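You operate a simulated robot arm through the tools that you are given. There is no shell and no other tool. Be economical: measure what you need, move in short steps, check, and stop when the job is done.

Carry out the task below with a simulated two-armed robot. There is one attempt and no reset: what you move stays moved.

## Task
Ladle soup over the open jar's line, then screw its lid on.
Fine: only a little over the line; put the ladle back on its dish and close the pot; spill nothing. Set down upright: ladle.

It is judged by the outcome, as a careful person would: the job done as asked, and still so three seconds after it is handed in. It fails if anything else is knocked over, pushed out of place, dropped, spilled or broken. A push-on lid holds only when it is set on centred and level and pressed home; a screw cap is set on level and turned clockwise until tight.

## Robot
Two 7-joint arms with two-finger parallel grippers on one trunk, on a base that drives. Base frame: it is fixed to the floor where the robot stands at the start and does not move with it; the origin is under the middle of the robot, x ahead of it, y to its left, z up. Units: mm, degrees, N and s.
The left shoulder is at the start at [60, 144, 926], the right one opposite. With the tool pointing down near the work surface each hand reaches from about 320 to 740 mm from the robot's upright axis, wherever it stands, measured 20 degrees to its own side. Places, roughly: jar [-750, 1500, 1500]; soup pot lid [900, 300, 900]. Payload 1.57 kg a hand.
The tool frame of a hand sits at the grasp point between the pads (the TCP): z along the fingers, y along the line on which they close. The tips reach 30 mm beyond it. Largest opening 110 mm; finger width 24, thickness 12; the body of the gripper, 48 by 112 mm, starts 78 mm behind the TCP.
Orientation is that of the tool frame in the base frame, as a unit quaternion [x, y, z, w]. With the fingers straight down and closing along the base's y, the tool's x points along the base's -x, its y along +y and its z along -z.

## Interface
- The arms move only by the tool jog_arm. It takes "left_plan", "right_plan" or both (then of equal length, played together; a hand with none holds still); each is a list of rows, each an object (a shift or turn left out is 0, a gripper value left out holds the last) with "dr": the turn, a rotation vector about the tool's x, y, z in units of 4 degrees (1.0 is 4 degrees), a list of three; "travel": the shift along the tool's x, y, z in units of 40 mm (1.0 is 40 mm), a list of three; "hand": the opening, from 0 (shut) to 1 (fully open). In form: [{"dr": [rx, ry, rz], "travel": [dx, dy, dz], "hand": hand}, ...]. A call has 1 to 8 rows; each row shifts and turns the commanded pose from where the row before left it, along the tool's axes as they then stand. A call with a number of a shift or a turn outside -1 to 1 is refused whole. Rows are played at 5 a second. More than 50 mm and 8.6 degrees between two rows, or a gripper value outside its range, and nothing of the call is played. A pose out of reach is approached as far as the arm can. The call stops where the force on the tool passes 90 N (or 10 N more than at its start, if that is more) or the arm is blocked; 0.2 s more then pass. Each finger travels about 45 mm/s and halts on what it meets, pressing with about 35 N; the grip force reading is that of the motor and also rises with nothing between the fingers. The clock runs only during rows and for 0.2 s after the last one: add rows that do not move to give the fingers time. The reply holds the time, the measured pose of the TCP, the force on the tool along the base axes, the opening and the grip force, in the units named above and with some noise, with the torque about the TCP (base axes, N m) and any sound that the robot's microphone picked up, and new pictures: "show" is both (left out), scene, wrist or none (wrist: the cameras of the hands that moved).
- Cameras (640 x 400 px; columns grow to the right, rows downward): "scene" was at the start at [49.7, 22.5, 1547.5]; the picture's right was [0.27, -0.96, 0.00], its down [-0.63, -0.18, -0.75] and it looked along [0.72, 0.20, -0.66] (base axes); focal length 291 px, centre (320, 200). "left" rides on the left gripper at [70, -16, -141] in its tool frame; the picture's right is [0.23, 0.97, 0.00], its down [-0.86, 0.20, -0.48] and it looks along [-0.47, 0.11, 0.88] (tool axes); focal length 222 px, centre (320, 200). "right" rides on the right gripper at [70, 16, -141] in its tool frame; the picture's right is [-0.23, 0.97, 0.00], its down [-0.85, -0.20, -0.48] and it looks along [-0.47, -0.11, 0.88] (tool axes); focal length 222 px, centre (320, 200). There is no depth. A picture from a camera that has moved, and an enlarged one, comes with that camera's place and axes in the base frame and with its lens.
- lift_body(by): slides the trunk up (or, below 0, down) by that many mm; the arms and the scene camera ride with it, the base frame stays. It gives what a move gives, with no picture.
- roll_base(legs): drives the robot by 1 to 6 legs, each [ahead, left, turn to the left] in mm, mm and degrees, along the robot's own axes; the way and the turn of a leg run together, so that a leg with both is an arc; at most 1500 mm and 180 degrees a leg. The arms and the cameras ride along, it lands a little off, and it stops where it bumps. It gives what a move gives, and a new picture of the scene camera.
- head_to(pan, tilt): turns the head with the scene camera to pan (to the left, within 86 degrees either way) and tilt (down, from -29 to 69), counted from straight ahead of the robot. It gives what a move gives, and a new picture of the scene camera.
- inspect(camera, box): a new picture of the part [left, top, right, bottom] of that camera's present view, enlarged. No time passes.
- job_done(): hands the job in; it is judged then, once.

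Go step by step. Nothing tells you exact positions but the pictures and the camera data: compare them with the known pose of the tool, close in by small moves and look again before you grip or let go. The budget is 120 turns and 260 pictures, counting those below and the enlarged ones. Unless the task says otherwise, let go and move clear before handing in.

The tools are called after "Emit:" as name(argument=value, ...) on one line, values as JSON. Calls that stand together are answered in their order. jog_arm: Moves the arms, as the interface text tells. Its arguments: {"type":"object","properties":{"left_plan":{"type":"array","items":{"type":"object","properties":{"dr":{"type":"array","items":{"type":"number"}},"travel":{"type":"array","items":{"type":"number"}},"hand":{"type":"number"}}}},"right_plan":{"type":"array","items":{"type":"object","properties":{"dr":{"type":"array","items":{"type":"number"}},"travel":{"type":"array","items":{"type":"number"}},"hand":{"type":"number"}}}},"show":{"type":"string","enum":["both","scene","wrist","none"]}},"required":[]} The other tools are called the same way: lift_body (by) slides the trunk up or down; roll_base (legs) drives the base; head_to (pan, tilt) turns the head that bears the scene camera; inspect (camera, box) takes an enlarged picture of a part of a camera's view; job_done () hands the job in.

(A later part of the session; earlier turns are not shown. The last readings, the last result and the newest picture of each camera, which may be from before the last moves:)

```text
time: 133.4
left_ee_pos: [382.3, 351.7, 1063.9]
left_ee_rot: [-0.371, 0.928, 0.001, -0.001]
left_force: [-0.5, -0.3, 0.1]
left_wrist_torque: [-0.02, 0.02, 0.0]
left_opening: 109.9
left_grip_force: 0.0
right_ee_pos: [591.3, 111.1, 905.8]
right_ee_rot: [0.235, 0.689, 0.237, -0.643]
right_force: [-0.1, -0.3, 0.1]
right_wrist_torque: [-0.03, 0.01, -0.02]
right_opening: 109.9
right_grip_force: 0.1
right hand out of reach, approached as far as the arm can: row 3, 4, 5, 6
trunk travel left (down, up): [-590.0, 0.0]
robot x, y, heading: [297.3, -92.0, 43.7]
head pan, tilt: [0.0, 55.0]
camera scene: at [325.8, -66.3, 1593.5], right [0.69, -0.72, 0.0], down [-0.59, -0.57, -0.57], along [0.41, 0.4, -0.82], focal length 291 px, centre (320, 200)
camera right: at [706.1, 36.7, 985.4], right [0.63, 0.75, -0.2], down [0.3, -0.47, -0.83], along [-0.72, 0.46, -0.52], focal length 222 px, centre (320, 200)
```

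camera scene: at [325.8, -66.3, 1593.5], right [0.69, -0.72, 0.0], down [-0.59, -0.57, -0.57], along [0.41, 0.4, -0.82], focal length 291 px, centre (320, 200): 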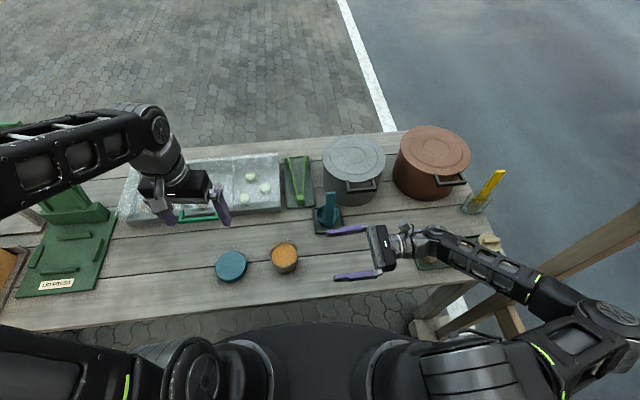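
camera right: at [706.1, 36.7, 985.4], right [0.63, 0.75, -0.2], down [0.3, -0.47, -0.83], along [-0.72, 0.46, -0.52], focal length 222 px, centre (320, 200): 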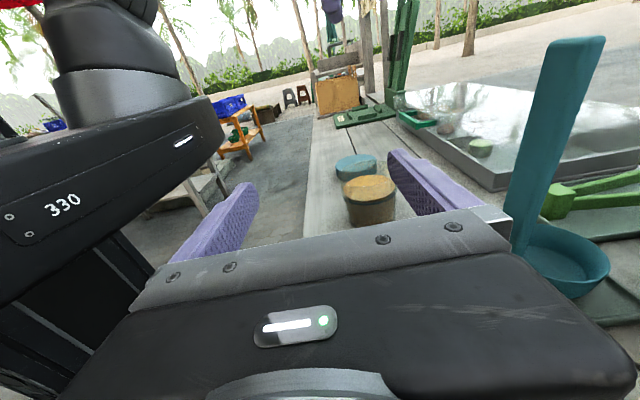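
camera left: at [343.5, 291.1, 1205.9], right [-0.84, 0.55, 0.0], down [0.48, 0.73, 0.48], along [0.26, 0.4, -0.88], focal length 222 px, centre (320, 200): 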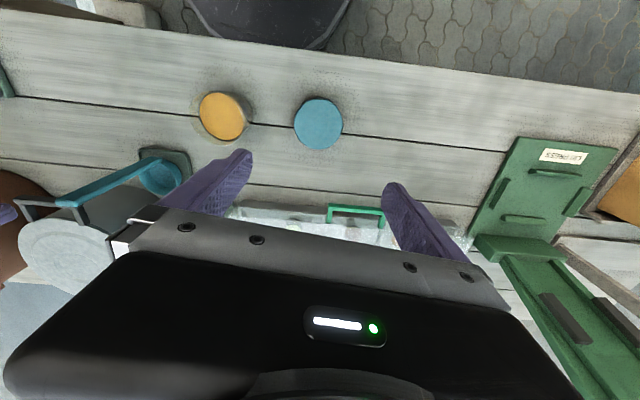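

The hand tops out at z≈906 with this trunk height. I'll lower the trunk 110 mm (the post beside the arm is vertical, so clearance is unchanged).

Emit:
lift_body(by=-110)

Emit:
jog_arm(right_plan=[{"travel": [0, 0.25, 0]}, {"travel": [0, 0.35, 0]}, {"travel": [0, 0.35, 0]}, {}], show="both")

```text
time: 134.8
left_ee_pos: [378.4, 351.1, 956.1]
left_ee_rot: [-0.372, 0.928, 0.0, 0.002]
left_force: [0.3, 0.0, 0.0]
left_wrist_torque: [-0.03, 0.03, 0.03]
left_opening: 110.0
left_grip_force: 0.0
right_ee_pos: [585.2, 110.4, 801.3]
right_ee_rot: [0.234, 0.687, 0.238, -0.646]
right_force: [-8.9, -1.0, 23.6]
right_wrist_torque: [-1.55, -0.9, -0.68]
right_opening: 110.1
right_grip_force: 0.1
trunk travel left (down, up): [-480.0, 110.0]
robot x, y, heading: [297.9, -95.2, 43.9]
head pan, tilt: [0.0, 55.0]
```

```text
time: 135.8
left_ee_pos: [383.3, 352.2, 955.5]
left_ee_rot: [-0.371, 0.928, 0.0, 0.0]
left_force: [-0.2, -0.6, 0.2]
left_wrist_torque: [0.02, 0.02, 0.01]
left_opening: 109.9
left_grip_force: 0.0
right_ee_pos: [609.8, 123.1, 810.9]
right_ee_rot: [0.237, 0.691, 0.236, -0.641]
right_force: [-0.6, -0.8, -0.5]
right_wrist_torque: [0.0, 0.02, -0.02]
right_opening: 109.8
right_grip_force: 0.1
right hand out of reach, approached as far as the arm can: row 2, 3
trunk travel left (down, up): [-480.0, 110.0]
robot x, y, heading: [295.8, -97.5, 43.9]
head pan, tilt: [0.0, 55.0]
camera scene: at [326.0, -66.3, 1483.4], right [0.69, -0.72, 0.0], down [-0.59, -0.57, -0.57], along [0.41, 0.4, -0.82], focal length 291 px, centre (320, 200)
camera right: at [724.3, 49.5, 891.6], right [0.63, 0.75, -0.2], down [0.3, -0.48, -0.83], along [-0.72, 0.46, -0.53], focal length 222 px, centre (320, 200)
```

scene: 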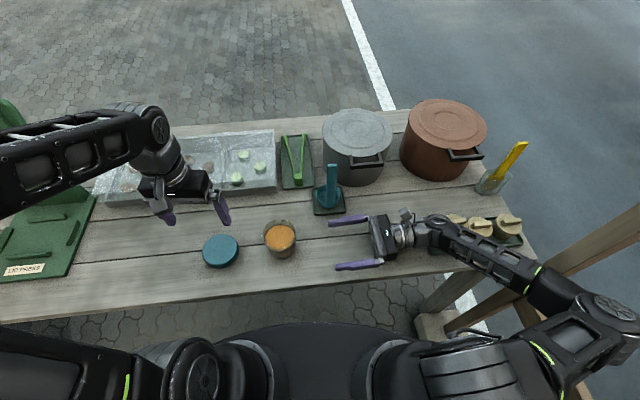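
right: 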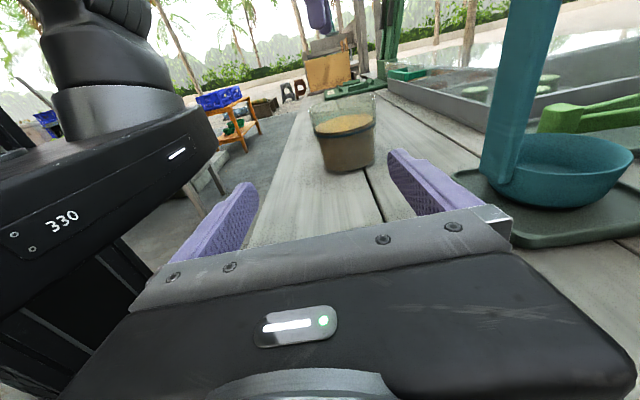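

There was a brief 24 N contact during the lowering. I need to check what the arm touched — likely near the bread tray on the right.

Emit:
inspect(camera="scene", box=[390, 180, 550, 300])

Emit:
inspect(camera="scene", box=[300, 190, 440, 290])

```text
3.33 times, centred on (470, 240) of scene
camera zoom: at [326.0, -66.3, 1483.4], right [0.69, -0.72, 0.0], down [-0.59, -0.57, -0.57], along [0.41, 0.4, -0.82], focal length 970 px, centre (-180, 67)
```

zoom: 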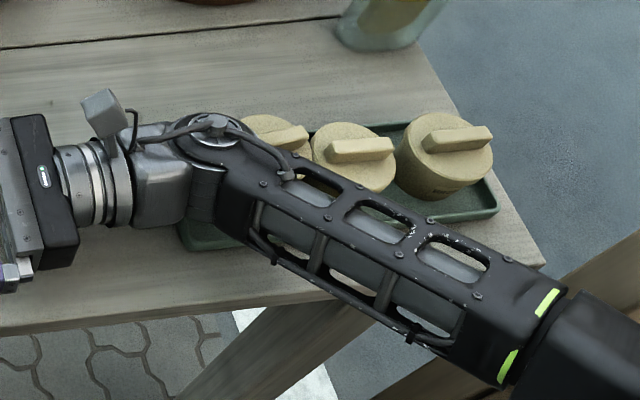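

```text
4.00 times, centred on (370, 240) of scene
camera zoom: at [326.0, -66.3, 1483.4], right [0.69, -0.72, 0.0], down [-0.59, -0.57, -0.57], along [0.41, 0.4, -0.82], focal length 1164 px, centre (120, 40)
```

zoom: 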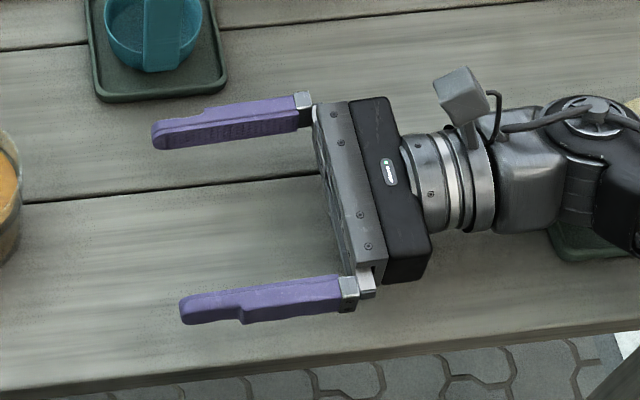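

The contact was most likely the wrist brushing the table; the tray and loaves look unmoved. I'll raise this hand, go left, then lower the trunk further so the arm works at an easier height.

Emit:
jog_arm(right_plan=[{"travel": [0.8, 0, 0]}, {"travel": [0.8, 0, 0.2]}, {"travel": [0.8, 0.3, 0.2]}, {"travel": [0.5, 0.3, 0.2]}, {"travel": [0, 0.3, 0]}, {}], left_plan=[{"travel": [0, 0, -0.8]}, {"travel": [0, 0, -0.8]}, {"travel": [0, 0, -0.8]}, {}, {}, {}], show="scene")

Emit:
inspect(camera="scene", box=[390, 180, 550, 300])

```text
time: 137.2
left_ee_pos: [381.7, 352.0, 1051.9]
left_ee_rot: [-0.372, 0.928, -0.001, 0.0]
left_force: [0.1, 0.0, 0.1]
left_wrist_torque: [-0.02, -0.02, -0.02]
left_opening: 109.9
left_grip_force: 0.0
right_ee_pos: [606.8, 169.9, 926.2]
right_ee_rot: [0.236, 0.688, 0.237, -0.644]
right_force: [0.2, -0.4, -0.2]
right_wrist_torque: [-0.03, -0.01, 0.0]
right_opening: 109.8
right_grip_force: 0.0
trunk travel left (down, up): [-480.0, 110.0]
robot x, y, heading: [296.6, -92.9, 43.8]
head pan, tilt: [0.0, 55.0]
camera scene: at [325.8, -66.4, 1483.5], right [0.69, -0.72, 0.0], down [-0.59, -0.57, -0.57], along [0.41, 0.4, -0.82], focal length 291 px, centre (320, 200)
```

scene: 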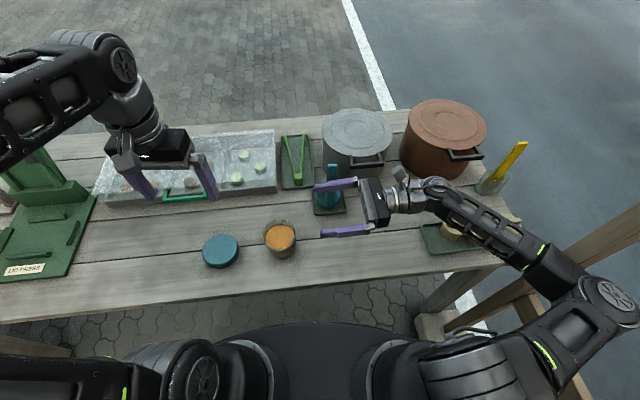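

```text
3.33 times, centred on (470, 240) of scene
camera zoom: at [325.8, -66.4, 1483.5], right [0.69, -0.72, 0.0], down [-0.59, -0.57, -0.57], along [0.41, 0.4, -0.82], focal length 970 px, centre (-180, 67)
```

zoom: 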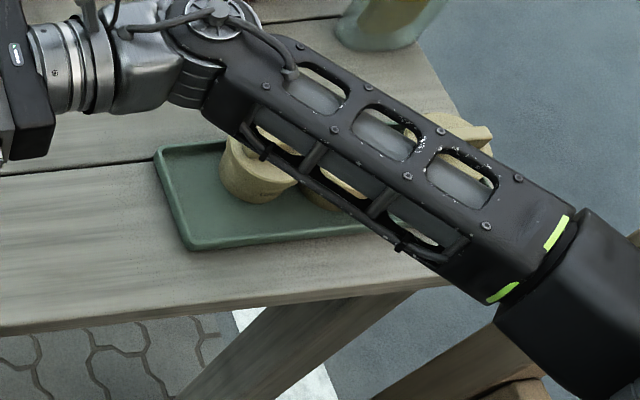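

The forearm from this side passes over the bread tray, which is risky. Better: back the base up about 200 mm and left 80 mm, so the right hand can reach the jar from the robot's side instead.

Emit:
roll_base(legs=[[-200, 80, 0]])

Emit:
jog_arm(right_plan=[{"dr": [-1, 0, 0]}, {"dr": [-1, 0, 0]}, {"dr": [-1, 0, 0]}, {"dr": [-1, 0, 0]}, {"dr": [-1, 0, 0]}, {"dr": [-1, 0, 0]}, {"dr": [-1, 0, 0]}, {"dr": [-1, 0, 0]}], show="none")

Emit:
jog_arm(right_plan=[{"dr": [-1, 0, 0]}, {"dr": [-1, 0, 0]}, {"dr": [-1, 0, 0]}, {"dr": [-1, 0, 0]}, {"dr": [-1, 0, 0]}, {"dr": [-1, 0, 0]}, {"dr": [-1, 0, 0]}, {}], show="both")

```text
time: 139.1
left_ee_pos: [178.8, 298.5, 1050.4]
left_ee_rot: [-0.401, 0.916, 0.0, -0.001]
left_force: [-0.1, 0.3, -0.1]
left_wrist_torque: [-0.03, -0.02, 0.0]
left_opening: 109.9
left_grip_force: 0.0
right_ee_pos: [414.0, 131.2, 925.2]
right_ee_rot: [0.214, 0.696, 0.217, -0.651]
right_force: [1.2, 0.1, -0.3]
right_wrist_torque: [0.01, 0.01, -0.02]
right_opening: 109.9
right_grip_force: 0.1
trunk travel left (down, up): [-480.0, 110.0]
robot x, y, heading: [121.0, -149.4, 47.3]
head pan, tilt: [0.0, 55.0]
stopped in leg 1: the robot was blocked; the commanded pose is now the measured one
camera scene: at [148.4, -122.1, 1483.5], right [0.73, -0.68, 0.0], down [-0.56, -0.6, -0.57], along [0.39, 0.42, -0.82], focal length 291 px, centre (320, 200)
```

scene: 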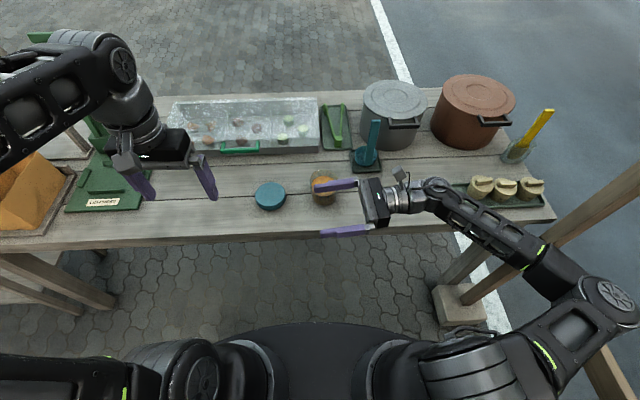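

```text
time: 140.9
left_ee_pos: [178.9, 298.1, 1051.9]
left_ee_rot: [-0.401, 0.916, 0.0, 0.0]
left_force: [-0.4, 0.0, 0.4]
left_wrist_torque: [0.01, -0.05, -0.01]
left_opening: 110.1
left_grip_force: 0.0
right_ee_pos: [413.5, 132.1, 925.9]
right_ee_rot: [0.386, 0.607, 0.402, -0.566]
right_force: [0.0, 0.0, 0.0]
right_wrist_torque: [0.02, 0.02, -0.01]
right_opening: 110.0
right_grip_force: 0.2
trunk travel left (down, up): [-480.0, 110.0]
robot x, y, heading: [120.9, -150.3, 47.3]
head pan, tilt: [0.0, 55.0]
```

```text
time: 142.7
left_ee_pos: [178.2, 298.2, 1051.7]
left_ee_rot: [-0.401, 0.916, 0.001, 0.0]
left_force: [-0.1, 0.5, -0.8]
left_wrist_torque: [-0.02, 0.03, 0.01]
left_opening: 110.0
left_grip_force: 0.1
right_ee_pos: [456.6, 173.0, 894.5]
right_ee_rot: [0.51, 0.493, 0.536, -0.457]
right_force: [1.0, -0.1, -0.1]
right_wrist_torque: [0.03, -0.02, -0.02]
right_opening: 110.0
right_grip_force: 0.1
right hand out of reach, approached as far as the arm can: row 2, 3, 4, 5, 6, 7
trunk travel left (down, up): [-480.0, 110.0]
robot x, y, heading: [120.5, -153.3, 47.2]
head pan, tilt: [0.0, 55.0]
camera scene: at [147.7, -122.7, 1483.5], right [0.73, -0.68, 0.0], down [-0.56, -0.6, -0.57], along [0.39, 0.42, -0.82], focal length 291 px, centre (320, 200)
camera right: at [453.6, 33.1, 966.6], right [0.98, -0.1, -0.17], down [-0.19, -0.47, -0.86], along [0.01, 0.88, -0.48], focal length 222 px, centre (320, 200)
```

scene: 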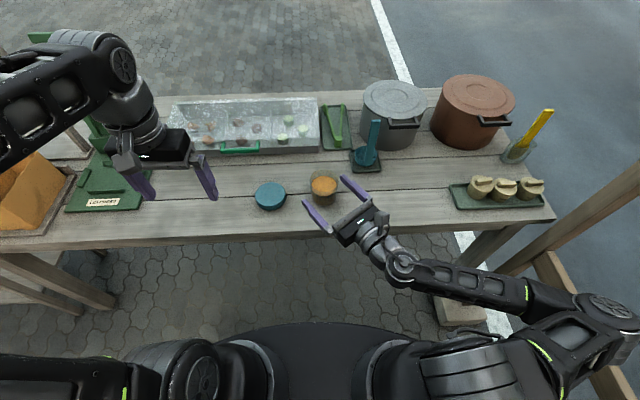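
right: 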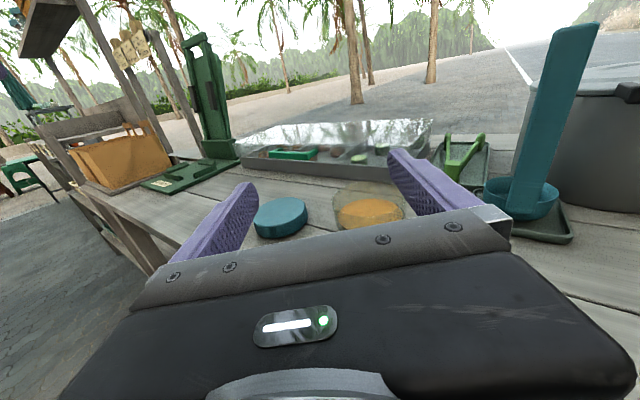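

Base is clear of the tray now, jar ≈550 mm dead ahead. The hand points at the jar with camera up; I'll pitch it down 24° and position it above so the open fingers can straddle the jar.

Emit:
jog_arm(right_plan=[{"dr": [0, -1, 0], "travel": [0.12, 0.33, 0.45]}, {"dr": [0, -1, 0], "travel": [0.12, 0.33, 0.45]}, {"dr": [0, -1, 0], "travel": [0.12, 0.33, 0.45]}, {"dr": [0, -1, 0], "travel": [0.12, 0.33, 0.45]}, {"dr": [0, -1, 0], "travel": [0.12, 0.33, 0.45]}, {"dr": [0, -1, 0], "travel": [0.12, 0.3, 0.45]}, {}], show="both")

Emit:
inspect(camera="scene", box=[240, 140, 400, 260])

```text
time: 144.3
left_ee_pos: [178.2, 299.0, 1051.5]
left_ee_rot: [-0.401, 0.916, 0.0, 0.0]
left_force: [-0.5, -1.1, -0.5]
left_wrist_torque: [0.01, 0.04, -0.02]
left_opening: 110.2
left_grip_force: 0.1
right_ee_pos: [575.3, 222.5, 899.8]
right_ee_rot: [0.609, 0.578, 0.418, -0.347]
right_force: [0.5, 1.0, -0.7]
right_wrist_torque: [0.02, 0.03, -0.02]
right_opening: 110.0
right_grip_force: 0.0
right hand out of reach, approached as far as the arm can: row 4, 5, 6
trunk travel left (down, up): [-480.0, 110.0]
robot x, y, heading: [119.8, -152.4, 47.3]
head pan, tilt: [0.0, 55.0]
camera scene: at [147.6, -122.5, 1483.5], right [0.73, -0.68, 0.0], down [-0.56, -0.6, -0.57], along [0.39, 0.42, -0.82], focal length 291 px, centre (320, 200)
camera right: at [574.4, 122.5, 1022.6], right [0.97, -0.18, -0.15], down [-0.24, -0.77, -0.59], along [0.0, 0.61, -0.79], focal length 222 px, centre (320, 200)
```

scene: 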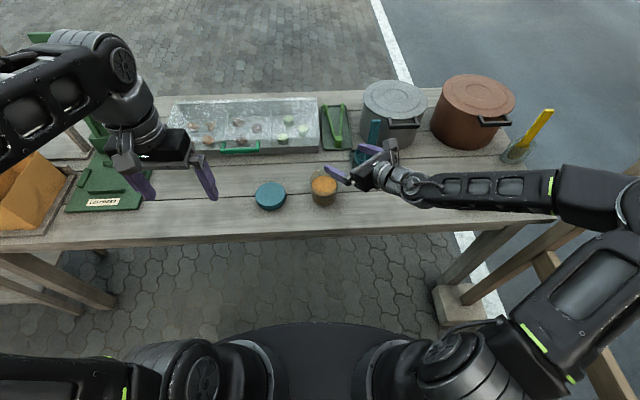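
right: 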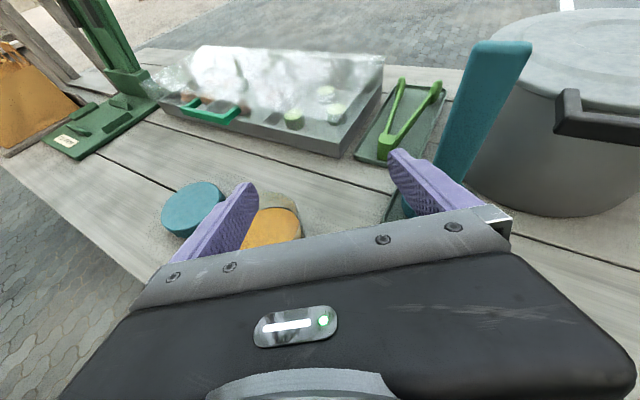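

```text
3.33 times, centred on (320, 200) of scene
camera zoom: at [147.6, -122.5, 1483.5], right [0.73, -0.68, 0.0], down [-0.56, -0.6, -0.57], along [0.39, 0.42, -0.82], focal length 970 px, centre (320, 200)
```

zoom: 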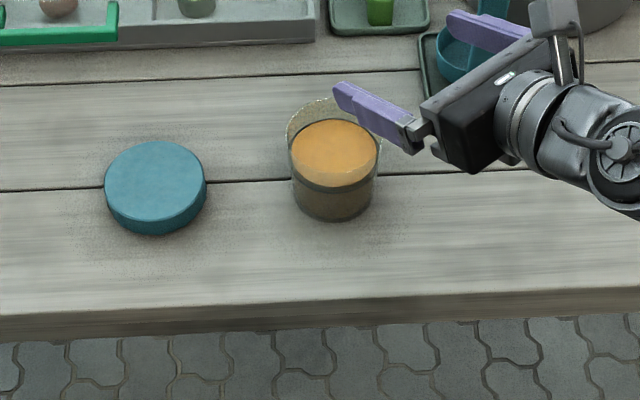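

Emit:
jog_arm(right_plan=[{"travel": [0.5, 0, 0]}, {"travel": [0.3, -0.4, 0]}, {"travel": [0, -0.5, 0]}, {}], show="scene")

```text
time: 145.3
left_ee_pos: [177.7, 298.2, 1051.7]
left_ee_rot: [-0.401, 0.916, 0.0, 0.0]
left_force: [0.4, 0.2, -0.1]
left_wrist_torque: [0.01, 0.03, -0.02]
left_opening: 109.8
left_grip_force: 0.1
right_ee_pos: [552.0, 210.9, 928.3]
right_ee_rot: [0.61, 0.577, 0.418, -0.346]
right_force: [0.0, -0.3, -0.4]
right_wrist_torque: [0.01, -0.01, 0.0]
right_opening: 109.9
right_grip_force: 0.2
right hand out of reach, approached as far as the arm can: row 1, 2, 3
trunk travel left (down, up): [-480.0, 110.0]
robot x, y, heading: [119.2, -153.5, 47.3]
head pan, tilt: [0.0, 55.0]
camera scene: at [147.8, -122.6, 1483.5], right [0.73, -0.68, 0.0], down [-0.56, -0.6, -0.57], along [0.39, 0.42, -0.82], focal length 291 px, centre (320, 200)
```

scene: 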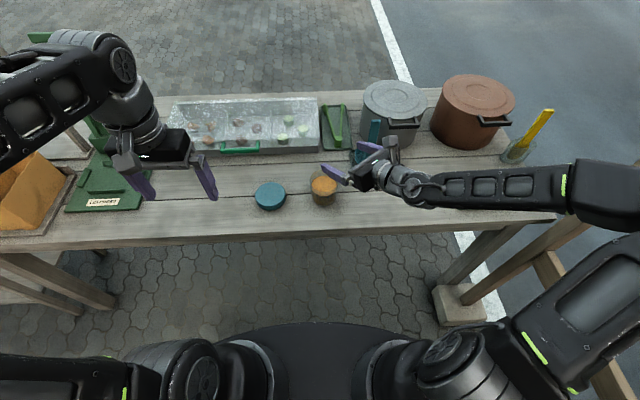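

This camera-up wrist posture limits reach. Better plan: the right hand (turned to point straight down) takes the lid and screws, while the left hand, pitched forward, will steady the jar. First pitch the right hand down to vertical.

Emit:
jog_arm(right_plan=[{"dr": [0, -1, 0], "travel": [0.4, -0.4, -0.3]}, {"dr": [0, -1, 0], "travel": [0.4, -0.4, -0.3]}, {"dr": [0, -1, 0], "travel": [0.3, -0.4, -0.4]}, {"dr": [0, -1, 0], "travel": [0.2, -0.4, -0.4]}, {"dr": [0, -1, 0]}, {"dr": [0, -1, 0]}, {"dr": [0, -1, 0]}, {"dr": [0, -1, 0]}], show="none")

Emit:
jog_arm(right_plan=[{"dr": [0, -1, 0]}, {"dr": [0, -1, 0]}, {"dr": [0, -1, 0]}, {"dr": [0, -1, 0]}, {"dr": [0, -1, 0]}, {"dr": [0, -1, 0]}, {"dr": [0, -1, 0]}, {"dr": [0, -1, 0]}], show="both")

```text
time: 147.1
left_ee_pos: [177.8, 299.5, 1050.0]
left_ee_rot: [-0.402, 0.916, 0.0, 0.0]
left_force: [0.6, -0.3, 0.9]
left_wrist_torque: [-0.02, 0.0, 0.04]
left_opening: 110.1
left_grip_force: 0.1
right_ee_pos: [498.3, 181.0, 1000.1]
right_ee_rot: [0.703, 0.65, 0.233, -0.17]
right_force: [0.0, -0.5, -0.5]
right_wrist_torque: [0.0, 0.02, -0.03]
right_opening: 110.1
right_grip_force: 0.0
right hand out of reach, approached as far as the arm can: row 1, 2, 4
trunk travel left (down, up): [-480.0, 110.0]
robot x, y, heading: [121.2, -154.4, 47.1]
head pan, tilt: [0.0, 55.0]
```

```text
time: 148.9
left_ee_pos: [177.7, 301.1, 1050.3]
left_ee_rot: [-0.401, 0.916, 0.001, 0.0]
left_force: [0.0, 1.1, -0.3]
left_wrist_torque: [-0.05, -0.02, 0.01]
left_opening: 109.7
left_grip_force: 0.1
right_ee_pos: [497.5, 180.2, 1000.6]
right_ee_rot: [0.74, 0.672, 0.03, 0.015]
right_force: [0.8, 0.6, -0.3]
right_wrist_torque: [-0.02, -0.01, 0.01]
right_opening: 109.8
right_grip_force: 0.1
trunk travel left (down, up): [-480.0, 110.0]
robot x, y, heading: [122.3, -154.6, 47.2]
head pan, tilt: [0.0, 55.0]
camera scene: at [147.8, -122.2, 1483.5], right [0.73, -0.68, 0.0], down [-0.56, -0.6, -0.57], along [0.39, 0.42, -0.82], focal length 291 px, centre (320, 200)
camera right: at [510.8, 246.6, 1145.0], right [0.95, -0.32, 0.06], down [-0.31, -0.84, 0.44], along [-0.1, -0.44, -0.89], focal length 222 px, centre (320, 200)
```

scene: 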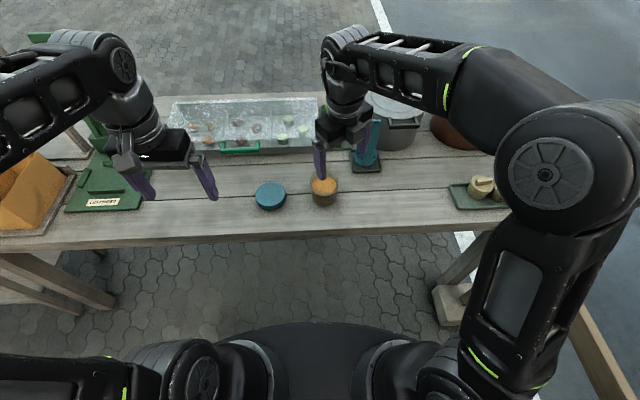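
right: 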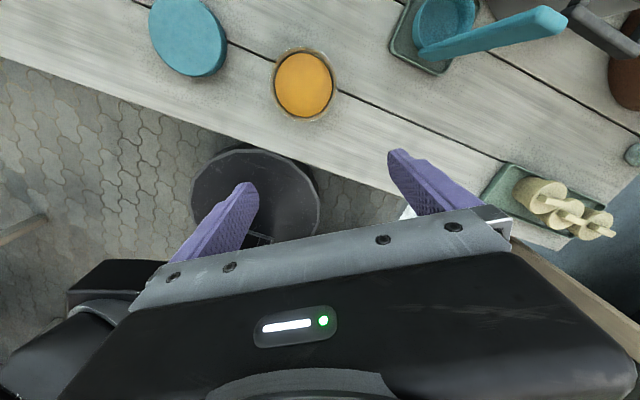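

Right hand now points straight down. Lower the trunk 40 mm and move the right hand over the lid.

Emit:
lift_body(by=-40)

Emit:
jog_arm(right_plan=[{"dr": [0.95, 0, 0], "travel": [0.6, -0.5, 0]}, {"travel": [0.8, -0.66, 0]}, {"travel": [0.8, -0.66, 0]}, {"travel": [0.8, -0.66, 0]}, {"travel": [0.8, -0.66, 0]}, {"travel": [0.15, -0.1, 0]}, {}], left_plan=[{"travel": [0, 0.8, 0]}, {"travel": [0, 0.8, 0]}, {"travel": [0, 0.5, 0]}, {}, {}, {}, {}], show="both")

```text
time: 149.7
left_ee_pos: [177.6, 299.1, 1010.9]
left_ee_rot: [-0.401, 0.916, -0.001, 0.0]
left_force: [0.4, -0.4, 0.8]
left_wrist_torque: [-0.01, -0.02, 0.01]
left_opening: 109.9
left_grip_force: 0.2
right_ee_pos: [498.2, 180.0, 959.8]
right_ee_rot: [0.74, 0.672, 0.031, 0.015]
right_force: [0.0, -0.6, 0.0]
right_wrist_torque: [-0.02, 0.01, -0.01]
right_opening: 110.1
right_grip_force: 0.1
trunk travel left (down, up): [-440.0, 150.0]
robot x, y, heading: [120.3, -156.3, 47.4]
head pan, tilt: [0.0, 55.0]
```

```text
time: 151.3
left_ee_pos: [114.1, 355.5, 1010.7]
left_ee_rot: [-0.401, 0.916, 0.0, 0.0]
left_force: [-0.4, -0.9, -0.4]
left_wrist_torque: [0.03, -0.01, 0.01]
left_opening: 109.8
left_grip_force: 0.1
right_ee_pos: [380.6, 328.0, 940.8]
right_ee_rot: [0.741, 0.672, 0.011, -0.012]
right_force: [-0.7, 0.5, -0.8]
right_wrist_torque: [0.02, -0.03, -0.02]
right_opening: 110.0
right_grip_force: 0.1
right hand out of reach, approached as far as the arm can: row 4, 5, 6
trunk travel left (down, up): [-440.0, 150.0]
robot x, y, heading: [118.0, -152.2, 47.2]
head pan, tilt: [0.0, 55.0]
camera scene: at [147.6, -122.5, 1443.5], right [0.73, -0.68, 0.0], down [-0.56, -0.6, -0.57], along [0.39, 0.42, -0.82], focal length 291 px, centre (320, 200)
camera right: at [402.4, 392.2, 1085.6], right [0.95, -0.32, -0.01], down [-0.28, -0.85, 0.45], along [-0.15, -0.43, -0.89], focal length 222 px, centre (320, 200)
camera left: at [79.9, 292.4, 1153.6], right [-0.87, 0.49, 0.0], down [0.43, 0.76, 0.48], along [0.24, 0.42, -0.88], focal length 222 px, centre (320, 200)
```

scene: 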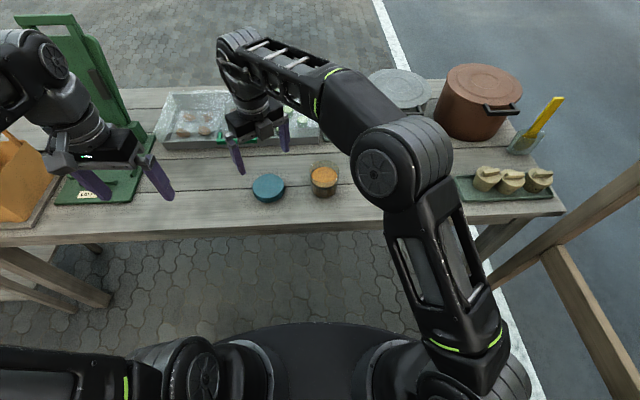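
right: 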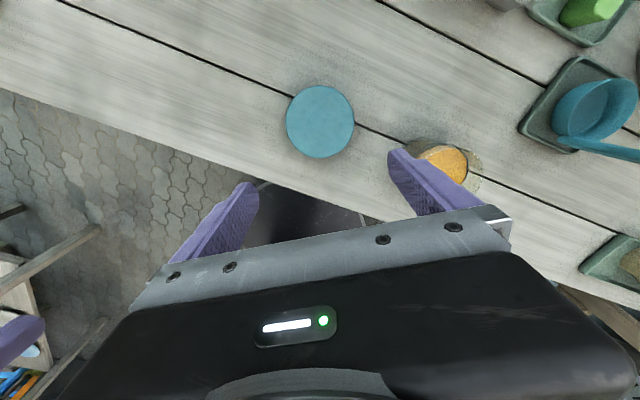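
left: 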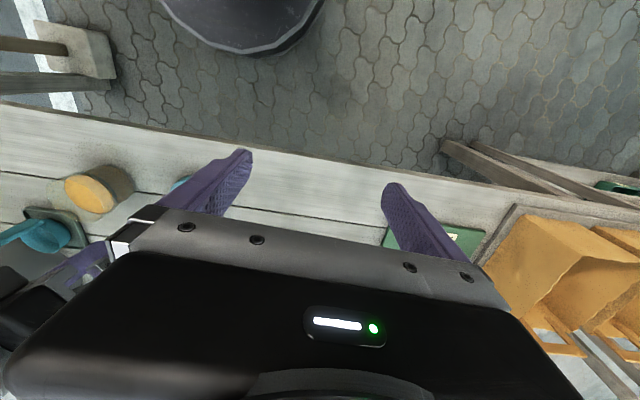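

The right arm is just short of the lid. I'll pull the left hand back from the green stand, then shift the base 60 mm left.

Emit:
jog_arm(left_plan=[{"travel": [1, -0.3, 0]}, {"travel": [1, -0.3, 0]}, {"travel": [0.6, -0.3, 0]}], show="none")

Emit:
roll_base(legs=[[0, 60, 0]])

```text
time: 152.1
left_ee_pos: [73.1, 254.7, 1013.0]
left_ee_rot: [-0.401, 0.916, 0.0, 0.0]
left_force: [-0.4, -0.4, -0.3]
left_wrist_torque: [0.02, 0.04, 0.0]
left_opening: 109.9
left_grip_force: 0.0
right_ee_pos: [381.0, 326.0, 942.0]
right_ee_rot: [0.74, 0.672, 0.01, -0.011]
right_force: [0.1, 0.5, 1.3]
right_wrist_torque: [0.01, -0.02, -0.03]
right_opening: 110.2
right_grip_force: 0.0
trunk travel left (down, up): [-440.0, 150.0]
robot x, y, heading: [119.1, -155.1, 47.0]
head pan, tilt: [0.0, 55.0]
```

```text
time: 153.1
left_ee_pos: [26.3, 297.6, 1011.5]
left_ee_rot: [-0.4, 0.917, 0.0, 0.0]
left_force: [-0.3, 0.5, -0.9]
left_wrist_torque: [0.01, -0.02, -0.02]
left_opening: 110.1
left_grip_force: 0.1
right_ee_pos: [335.0, 368.5, 941.7]
right_ee_rot: [0.74, 0.673, 0.01, -0.011]
right_force: [0.1, 0.0, 0.6]
right_wrist_torque: [0.0, -0.04, -0.02]
right_opening: 110.0
right_grip_force: 0.0
trunk travel left (down, up): [-440.0, 150.0]
robot x, y, heading: [74.6, -113.1, 47.4]
head pan, tilt: [0.0, 55.0]
camera scene: at [102.4, -80.7, 1443.5], right [0.73, -0.68, 0.0], down [-0.56, -0.6, -0.57], along [0.39, 0.42, -0.82], focal length 291 px, centre (320, 200)
```

scene: 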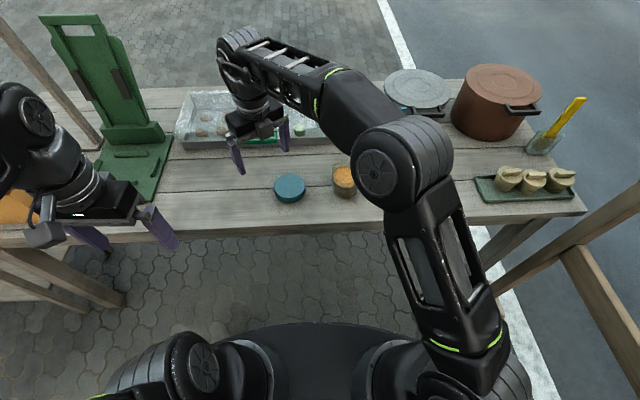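

Emit:
jog_arm(right_plan=[{"dr": [0, -0.42, 0], "travel": [-0.18, 0.63, 0]}, {"travel": [-0.18, 0.63, 0]}, {"travel": [0, 0, 0.7]}, {"travel": [0, 0, 0.7]}, {}], show="wrist")

Emit:
inspect(camera="scene", box=[220, 100, 380, 220])

```text
time: 154.3
left_ee_pos: [29.3, 296.1, 1012.6]
left_ee_rot: [-0.401, 0.916, 0.001, 0.0]
left_force: [-0.9, 0.6, 0.1]
left_wrist_torque: [-0.01, 0.02, 0.0]
left_opening: 109.9
left_grip_force: 0.0
right_ee_pos: [384.6, 344.7, 879.7]
right_ee_rot: [0.74, 0.672, 0.0, -0.003]
right_force: [0.8, -1.2, 0.4]
right_wrist_torque: [-0.01, 0.0, -0.03]
right_opening: 109.7
right_grip_force: 0.1
right hand out of reach, approached as far as the arm can: row 1
trunk travel left (down, up): [-440.0, 150.0]
robot x, y, heading: [74.7, -112.7, 47.1]
head pan, tilt: [0.0, 55.0]
camera right: at [407.7, 414.0, 1022.9], right [0.95, -0.32, 0.0], down [-0.28, -0.83, 0.48], along [-0.16, -0.45, -0.88], focal length 222 px, centre (320, 200)
```

right: 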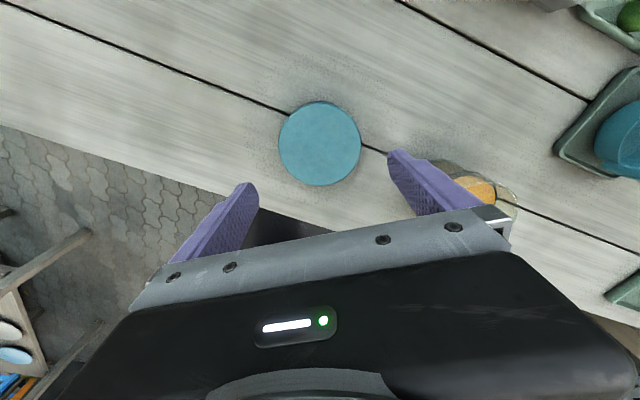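

```text
3.33 times, centred on (300, 160) of scene
camera zoom: at [103.4, -81.7, 1443.5], right [0.73, -0.68, 0.0], down [-0.56, -0.6, -0.57], along [0.39, 0.42, -0.82], focal length 970 px, centre (387, 333)
```

zoom: 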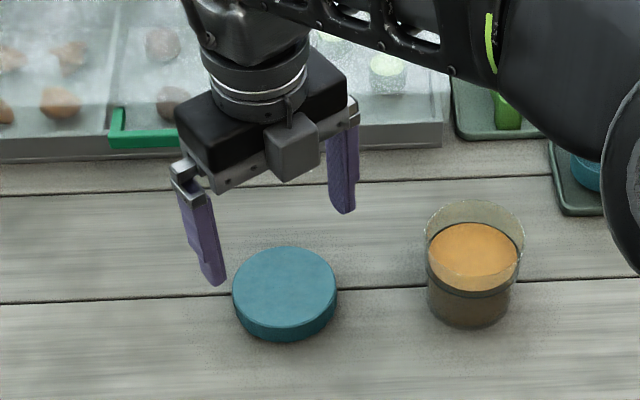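

Lid measured at ≈[387,353]. Adjusting and descending around it.

Emit:
jog_arm(right_plan=[{"travel": [0.2, 0.06, 0.3]}, {"travel": [0, 0, 0.5]}, {"travel": [0, 0, 0.5]}, {"travel": [0, 0, 0.4]}, {}], show="wrist")

Emit:
inspect(camera="scene", box=[240, 120, 360, 220])

```text
time: 155.5
left_ee_pos: [28.4, 296.5, 1012.1]
left_ee_rot: [-0.4, 0.916, 0.0, 0.0]
left_force: [-1.0, 0.4, 0.7]
left_wrist_torque: [0.0, 0.0, -0.01]
left_opening: 109.7
left_grip_force: 0.0
right_ee_pos: [386.6, 351.7, 810.9]
right_ee_rot: [0.74, 0.672, 0.0, -0.003]
right_force: [0.1, -0.5, -0.4]
right_wrist_torque: [0.01, 0.02, 0.01]
right_opening: 110.0
right_grip_force: 0.2
trunk travel left (down, up): [-440.0, 150.0]
robot x, y, heading: [75.9, -113.8, 47.3]
head pan, tilt: [0.0, 55.0]
camera right: at [409.5, 420.6, 954.4], right [0.95, -0.32, 0.0], down [-0.28, -0.83, 0.48], along [-0.16, -0.45, -0.88], focal length 222 px, centre (320, 200)
```

right: 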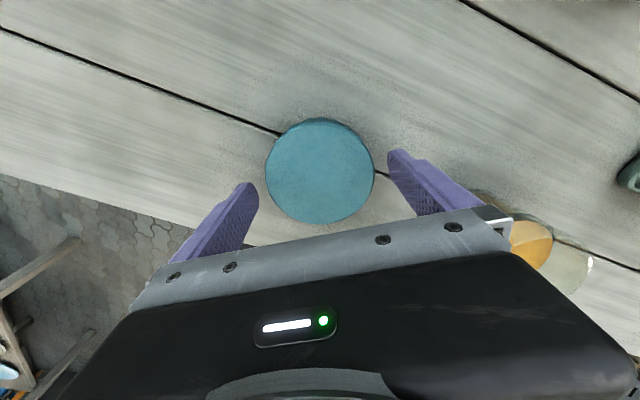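

```text
4.00 times, centred on (300, 170) of scene
camera zoom: at [103.4, -81.7, 1443.5], right [0.73, -0.68, 0.0], down [-0.56, -0.6, -0.57], along [0.39, 0.42, -0.82], focal length 1164 px, centre (400, 320)
```

zoom: 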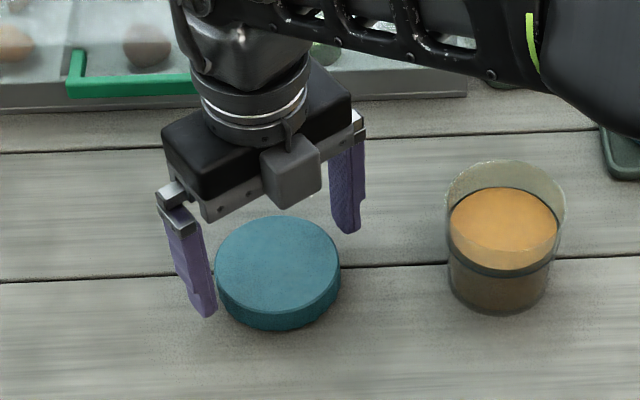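

Well centred. Lowering the last 10 mm and closing on the lid.

Emit:
jog_arm(right_plan=[{"travel": [0.1, 0, 0.14]}, {"travel": [0, 0, 0.12]}, {"hand": 0.9}, {"hand": 0.8}, {"hand": 0.7}, {"hand": 0.7}, {"hand": 0.7}], show="wrist")

Emit:
inspect(camera="scene", box=[240, 120, 360, 220])

```text
time: 157.1
left_ee_pos: [27.3, 295.9, 1012.5]
left_ee_rot: [-0.401, 0.916, 0.0, 0.001]
left_force: [-0.3, 0.3, -0.4]
left_wrist_torque: [0.03, 0.02, 0.02]
left_opening: 110.2
left_grip_force: 0.0
right_ee_pos: [387.9, 356.0, 802.0]
right_ee_rot: [0.741, 0.672, 0.0, -0.002]
right_force: [-0.1, 0.9, -0.2]
right_wrist_torque: [-0.02, 0.02, -0.01]
right_opening: 85.6
right_grip_force: 35.1
trunk travel left (down, up): [-440.0, 150.0]
robot x, y, heading: [75.6, -106.0, 47.2]
head pan, tilt: [0.0, 55.0]
camera right: at [409.8, 425.1, 944.6], right [0.95, -0.32, 0.0], down [-0.28, -0.83, 0.48], along [-0.16, -0.45, -0.88], focal length 222 px, centre (320, 200)
```

right: 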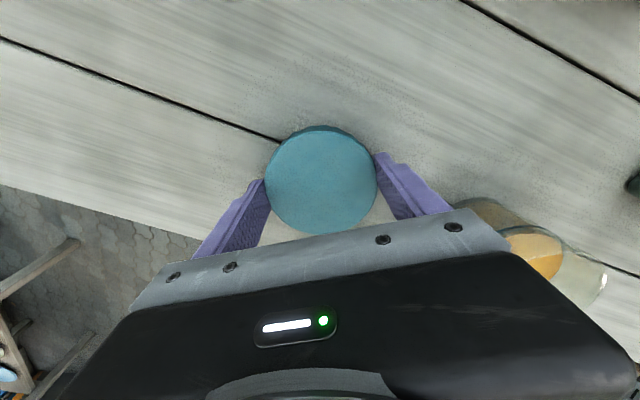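

```text
4.00 times, centred on (300, 170) of scene
camera zoom: at [103.5, -81.6, 1443.5], right [0.73, -0.68, 0.0], down [-0.56, -0.6, -0.57], along [0.39, 0.42, -0.82], focal length 1164 px, centre (400, 320)
```

zoom: 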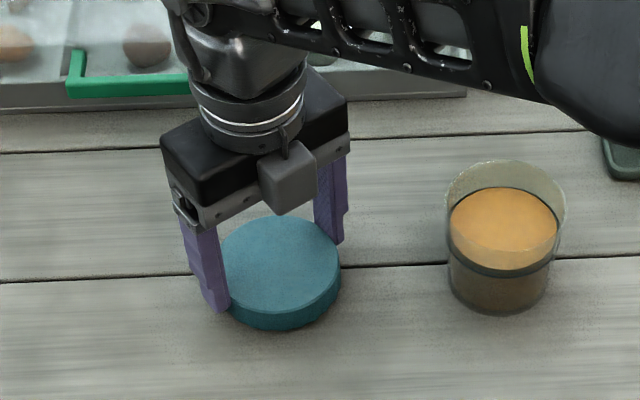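

Lid gripped (85.6 mm). Combining views, jar centre ≈[507,251]. Lifting the lid and carrying it above the jar.

Emit:
jog_arm(right_plan=[{"travel": [0, 0, -0.5]}, {"travel": [0, 0, -1]}, {"travel": [0, 0, -1]}, {"travel": [-0.59, 0.8, -0.5]}, {"travel": [-0.59, 0.8, 0]}, {"travel": [-0.59, 0.8, 0]}, {"travel": [-0.59, 0.8, 0]}, {}], show="wrist")

Emit:
inspect(camera="scene", box=[280, 100, 420, 220])

```text
time: 158.9
left_ee_pos: [28.8, 296.2, 1012.2]
left_ee_rot: [-0.4, 0.916, 0.0, 0.0]
left_force: [0.0, -0.4, -0.4]
left_wrist_torque: [-0.03, -0.02, -0.03]
left_opening: 110.2
left_grip_force: 0.1
right_ee_pos: [505.9, 250.5, 921.3]
right_ee_rot: [0.74, 0.672, 0.0, -0.002]
right_force: [0.0, 0.7, -0.1]
right_wrist_torque: [-0.03, 0.0, 0.05]
right_opening: 85.7
right_grip_force: 35.6
trunk travel left (down, up): [-440.0, 150.0]
robot x, y, heading: [75.4, -111.5, 47.2]
head pan, tilt: [0.0, 55.0]
camera right: at [529.8, 319.6, 1064.2], right [0.95, -0.32, 0.0], down [-0.28, -0.83, 0.48], along [-0.16, -0.45, -0.88], focal length 222 px, centre (320, 200)
```

right: 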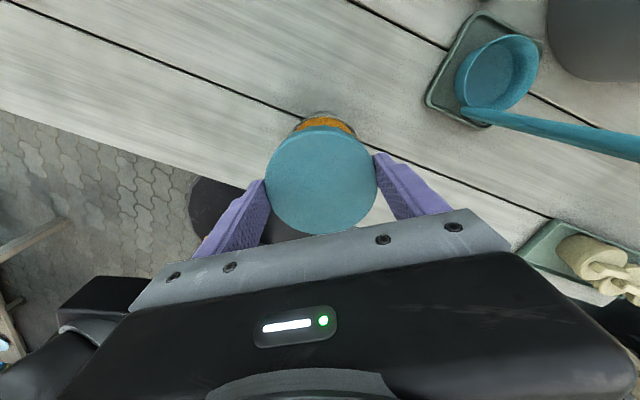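

```text
3.33 times, centred on (350, 160) of scene
camera zoom: at [103.3, -81.5, 1443.5], right [0.73, -0.68, 0.0], down [-0.56, -0.6, -0.57], along [0.39, 0.42, -0.82], focal length 970 px, centre (220, 333)
```

zoom: 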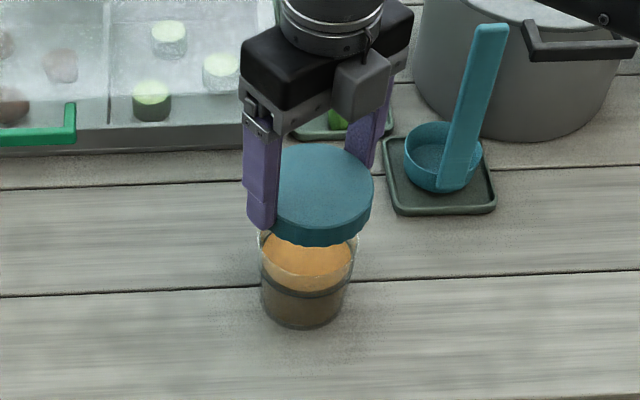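

Let me zoom the wrist view to compare jar rim and lid precisely.

Emit:
inspect(camera="right", box=[240, 90, 400, 250])

Emit:
inspect(camera="scene", box=[320, 130, 380, 205])

```text
2.50 times, centred on (320, 170) of right
camera zoom: at [529.8, 319.6, 1064.2], right [0.95, -0.32, 0.0], down [-0.28, -0.83, 0.48], along [-0.16, -0.45, -0.88], focal length 555 px, centre (320, 275)
```

zoom: 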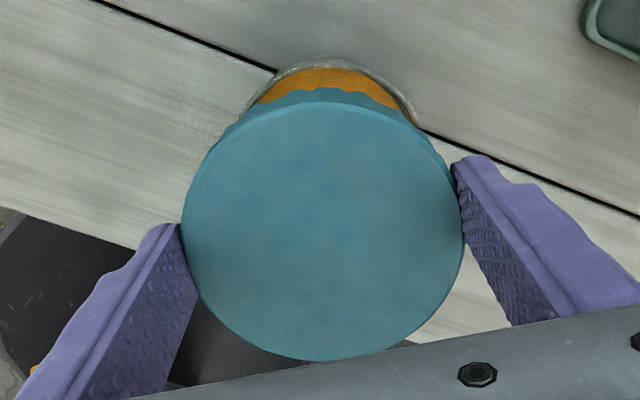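

```text
5.33 times, centred on (350, 168) of scene
camera zoom: at [103.3, -81.5, 1443.5], right [0.73, -0.68, 0.0], down [-0.56, -0.6, -0.57], along [0.39, 0.42, -0.82], focal length 1552 px, centre (160, 373)
```

zoom: 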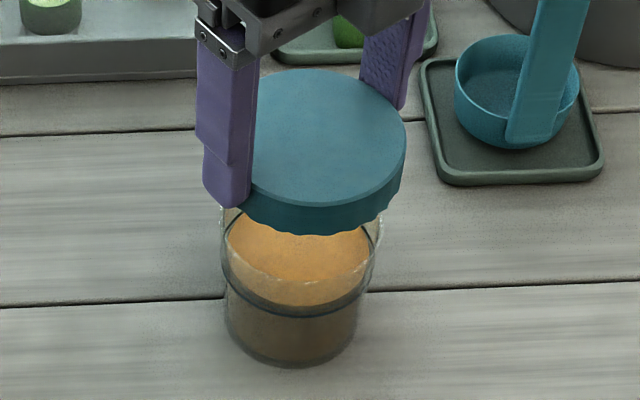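

The jar centre looks ~5 mm further; adjusting and lowering so the lid is ~10 mm over the rim for a closer comparison.

Emit:
jog_arm(right_plan=[{"travel": [0.11, 0.1, 0.2]}, {"travel": [0, 0, 0.45]}, {}], show="none")

Emit:
inspect(camera="right", box=[240, 90, 400, 250])

Emit:
inspect(camera="scene", box=[320, 130, 380, 205])

```text
time: 159.7
left_ee_pos: [27.1, 295.7, 1010.7]
left_ee_rot: [-0.4, 0.917, 0.0, 0.0]
left_force: [0.2, 0.5, 1.2]
left_wrist_torque: [0.01, -0.02, 0.02]
left_opening: 110.1
left_grip_force: 0.0
right_ee_pos: [509.8, 253.7, 895.7]
right_ee_rot: [0.74, 0.672, -0.001, -0.002]
right_force: [0.6, -0.2, 0.2]
right_wrist_torque: [-0.01, -0.02, 0.02]
right_opening: 85.7
right_grip_force: 35.3
trunk travel left (down, up): [-440.0, 150.0]
robot x, y, heading: [73.7, -110.7, 47.2]
head pan, tilt: [0.0, 55.0]
```

```text
2.50 times, centred on (320, 170) of right
camera zoom: at [533.8, 323.2, 1038.0], right [0.95, -0.32, 0.0], down [-0.28, -0.83, 0.48], along [-0.16, -0.45, -0.88], focal length 555 px, centre (320, 275)
```

zoom: 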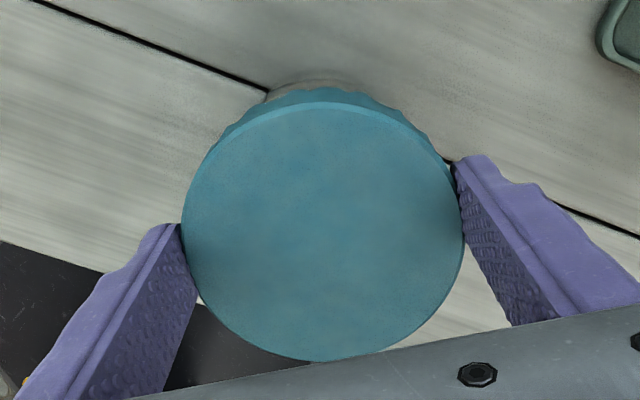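

```text
5.33 times, centred on (350, 168) of scene
camera zoom: at [103.5, -81.7, 1443.5], right [0.73, -0.68, 0.0], down [-0.56, -0.6, -0.57], along [0.39, 0.42, -0.82], focal length 1552 px, centre (160, 373)
```

zoom: 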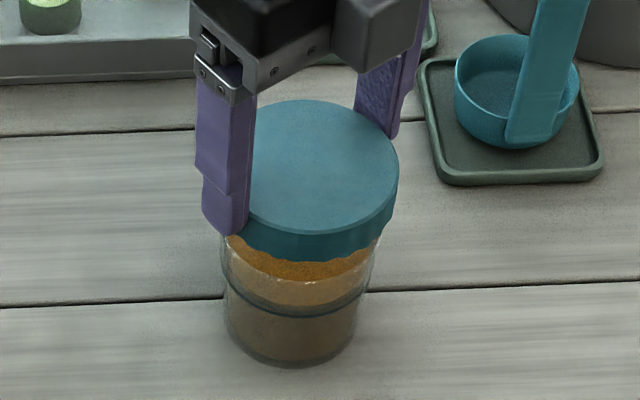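

Alignment is close (≈2 mm to correct later). Now I'll set the right hand (with lid) aside to the right at height, and bring the left hand round to steady the jar.

Emit:
jog_arm(right_plan=[{"travel": [0, 0, -0.8]}, {"travel": [0, 0, -0.8]}, {"travel": [-0.7, 0.92, 0]}, {"travel": [-0.7, 0.92, 0]}, {"travel": [-0.7, 0.92, 0]}], left_plan=[{"travel": [-0.45, -0.92, 0]}, {"travel": [-0.45, -0.92, 0]}, {"travel": [-0.45, -0.92, 0]}, {"travel": [-0.45, -0.92, 0]}, {"travel": [-0.45, -0.92, 0]}], show="none")

Emit:
jog_arm(left_plan=[{"travel": [-0.45, -0.92, 0]}, {"travel": [-0.45, -0.92, 0]}, {"travel": [-0.45, -0.92, 0]}, {"travel": [-0.45, -0.92, 0]}, {"dr": [0, 0, 1]}, {"dr": [0, 0, 1]}, {"dr": [0, 0, 1]}, {"dr": [0, 0, 1]}], show="scene")

```text
time: 160.9
left_ee_pos: [227.5, 239.3, 1012.4]
left_ee_rot: [-0.401, 0.916, 0.001, 0.001]
left_force: [-0.3, 0.3, 0.8]
left_wrist_torque: [-0.01, 0.02, -0.02]
left_opening: 109.7
left_grip_force: 0.0
right_ee_pos: [610.5, 162.0, 959.0]
right_ee_rot: [0.739, 0.673, -0.001, -0.003]
right_force: [0.5, 0.0, 0.0]
right_wrist_torque: [-0.01, 0.01, 0.02]
right_opening: 85.8
right_grip_force: 34.5
trunk travel left (down, up): [-440.0, 150.0]
robot x, y, heading: [78.2, -110.1, 47.5]
head pan, tilt: [0.0, 55.0]
```

```text
time: 162.7
left_ee_pos: [381.5, 191.3, 1012.1]
left_ee_rot: [-0.269, 0.963, 0.0, 0.0]
left_force: [-0.1, 0.1, -0.1]
left_wrist_torque: [0.0, -0.01, 0.0]
left_opening: 110.2
left_grip_force: 0.0
right_ee_pos: [610.7, 161.5, 958.9]
right_ee_rot: [0.739, 0.673, -0.001, -0.002]
right_force: [0.6, -0.2, -0.6]
right_wrist_torque: [0.05, 0.01, 0.01]
right_opening: 86.0
right_grip_force: 35.4
trunk travel left (down, up): [-440.0, 150.0]
robot x, y, heading: [73.7, -113.5, 47.4]
head pan, tilt: [0.0, 55.0]
camera scene: at [103.6, -81.7, 1443.5], right [0.73, -0.68, 0.0], down [-0.56, -0.6, -0.57], along [0.39, 0.42, -0.82], focal length 291 px, centre (320, 200)
```

scene: 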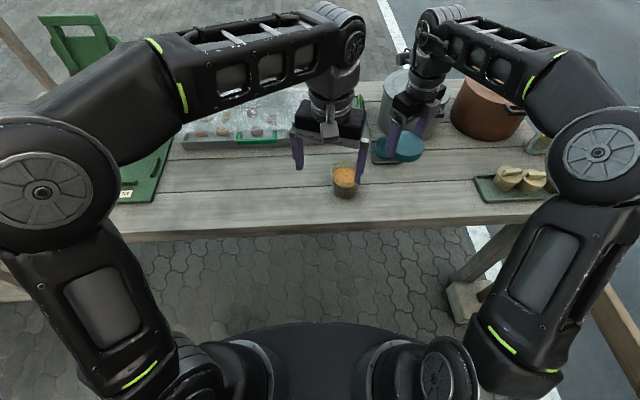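

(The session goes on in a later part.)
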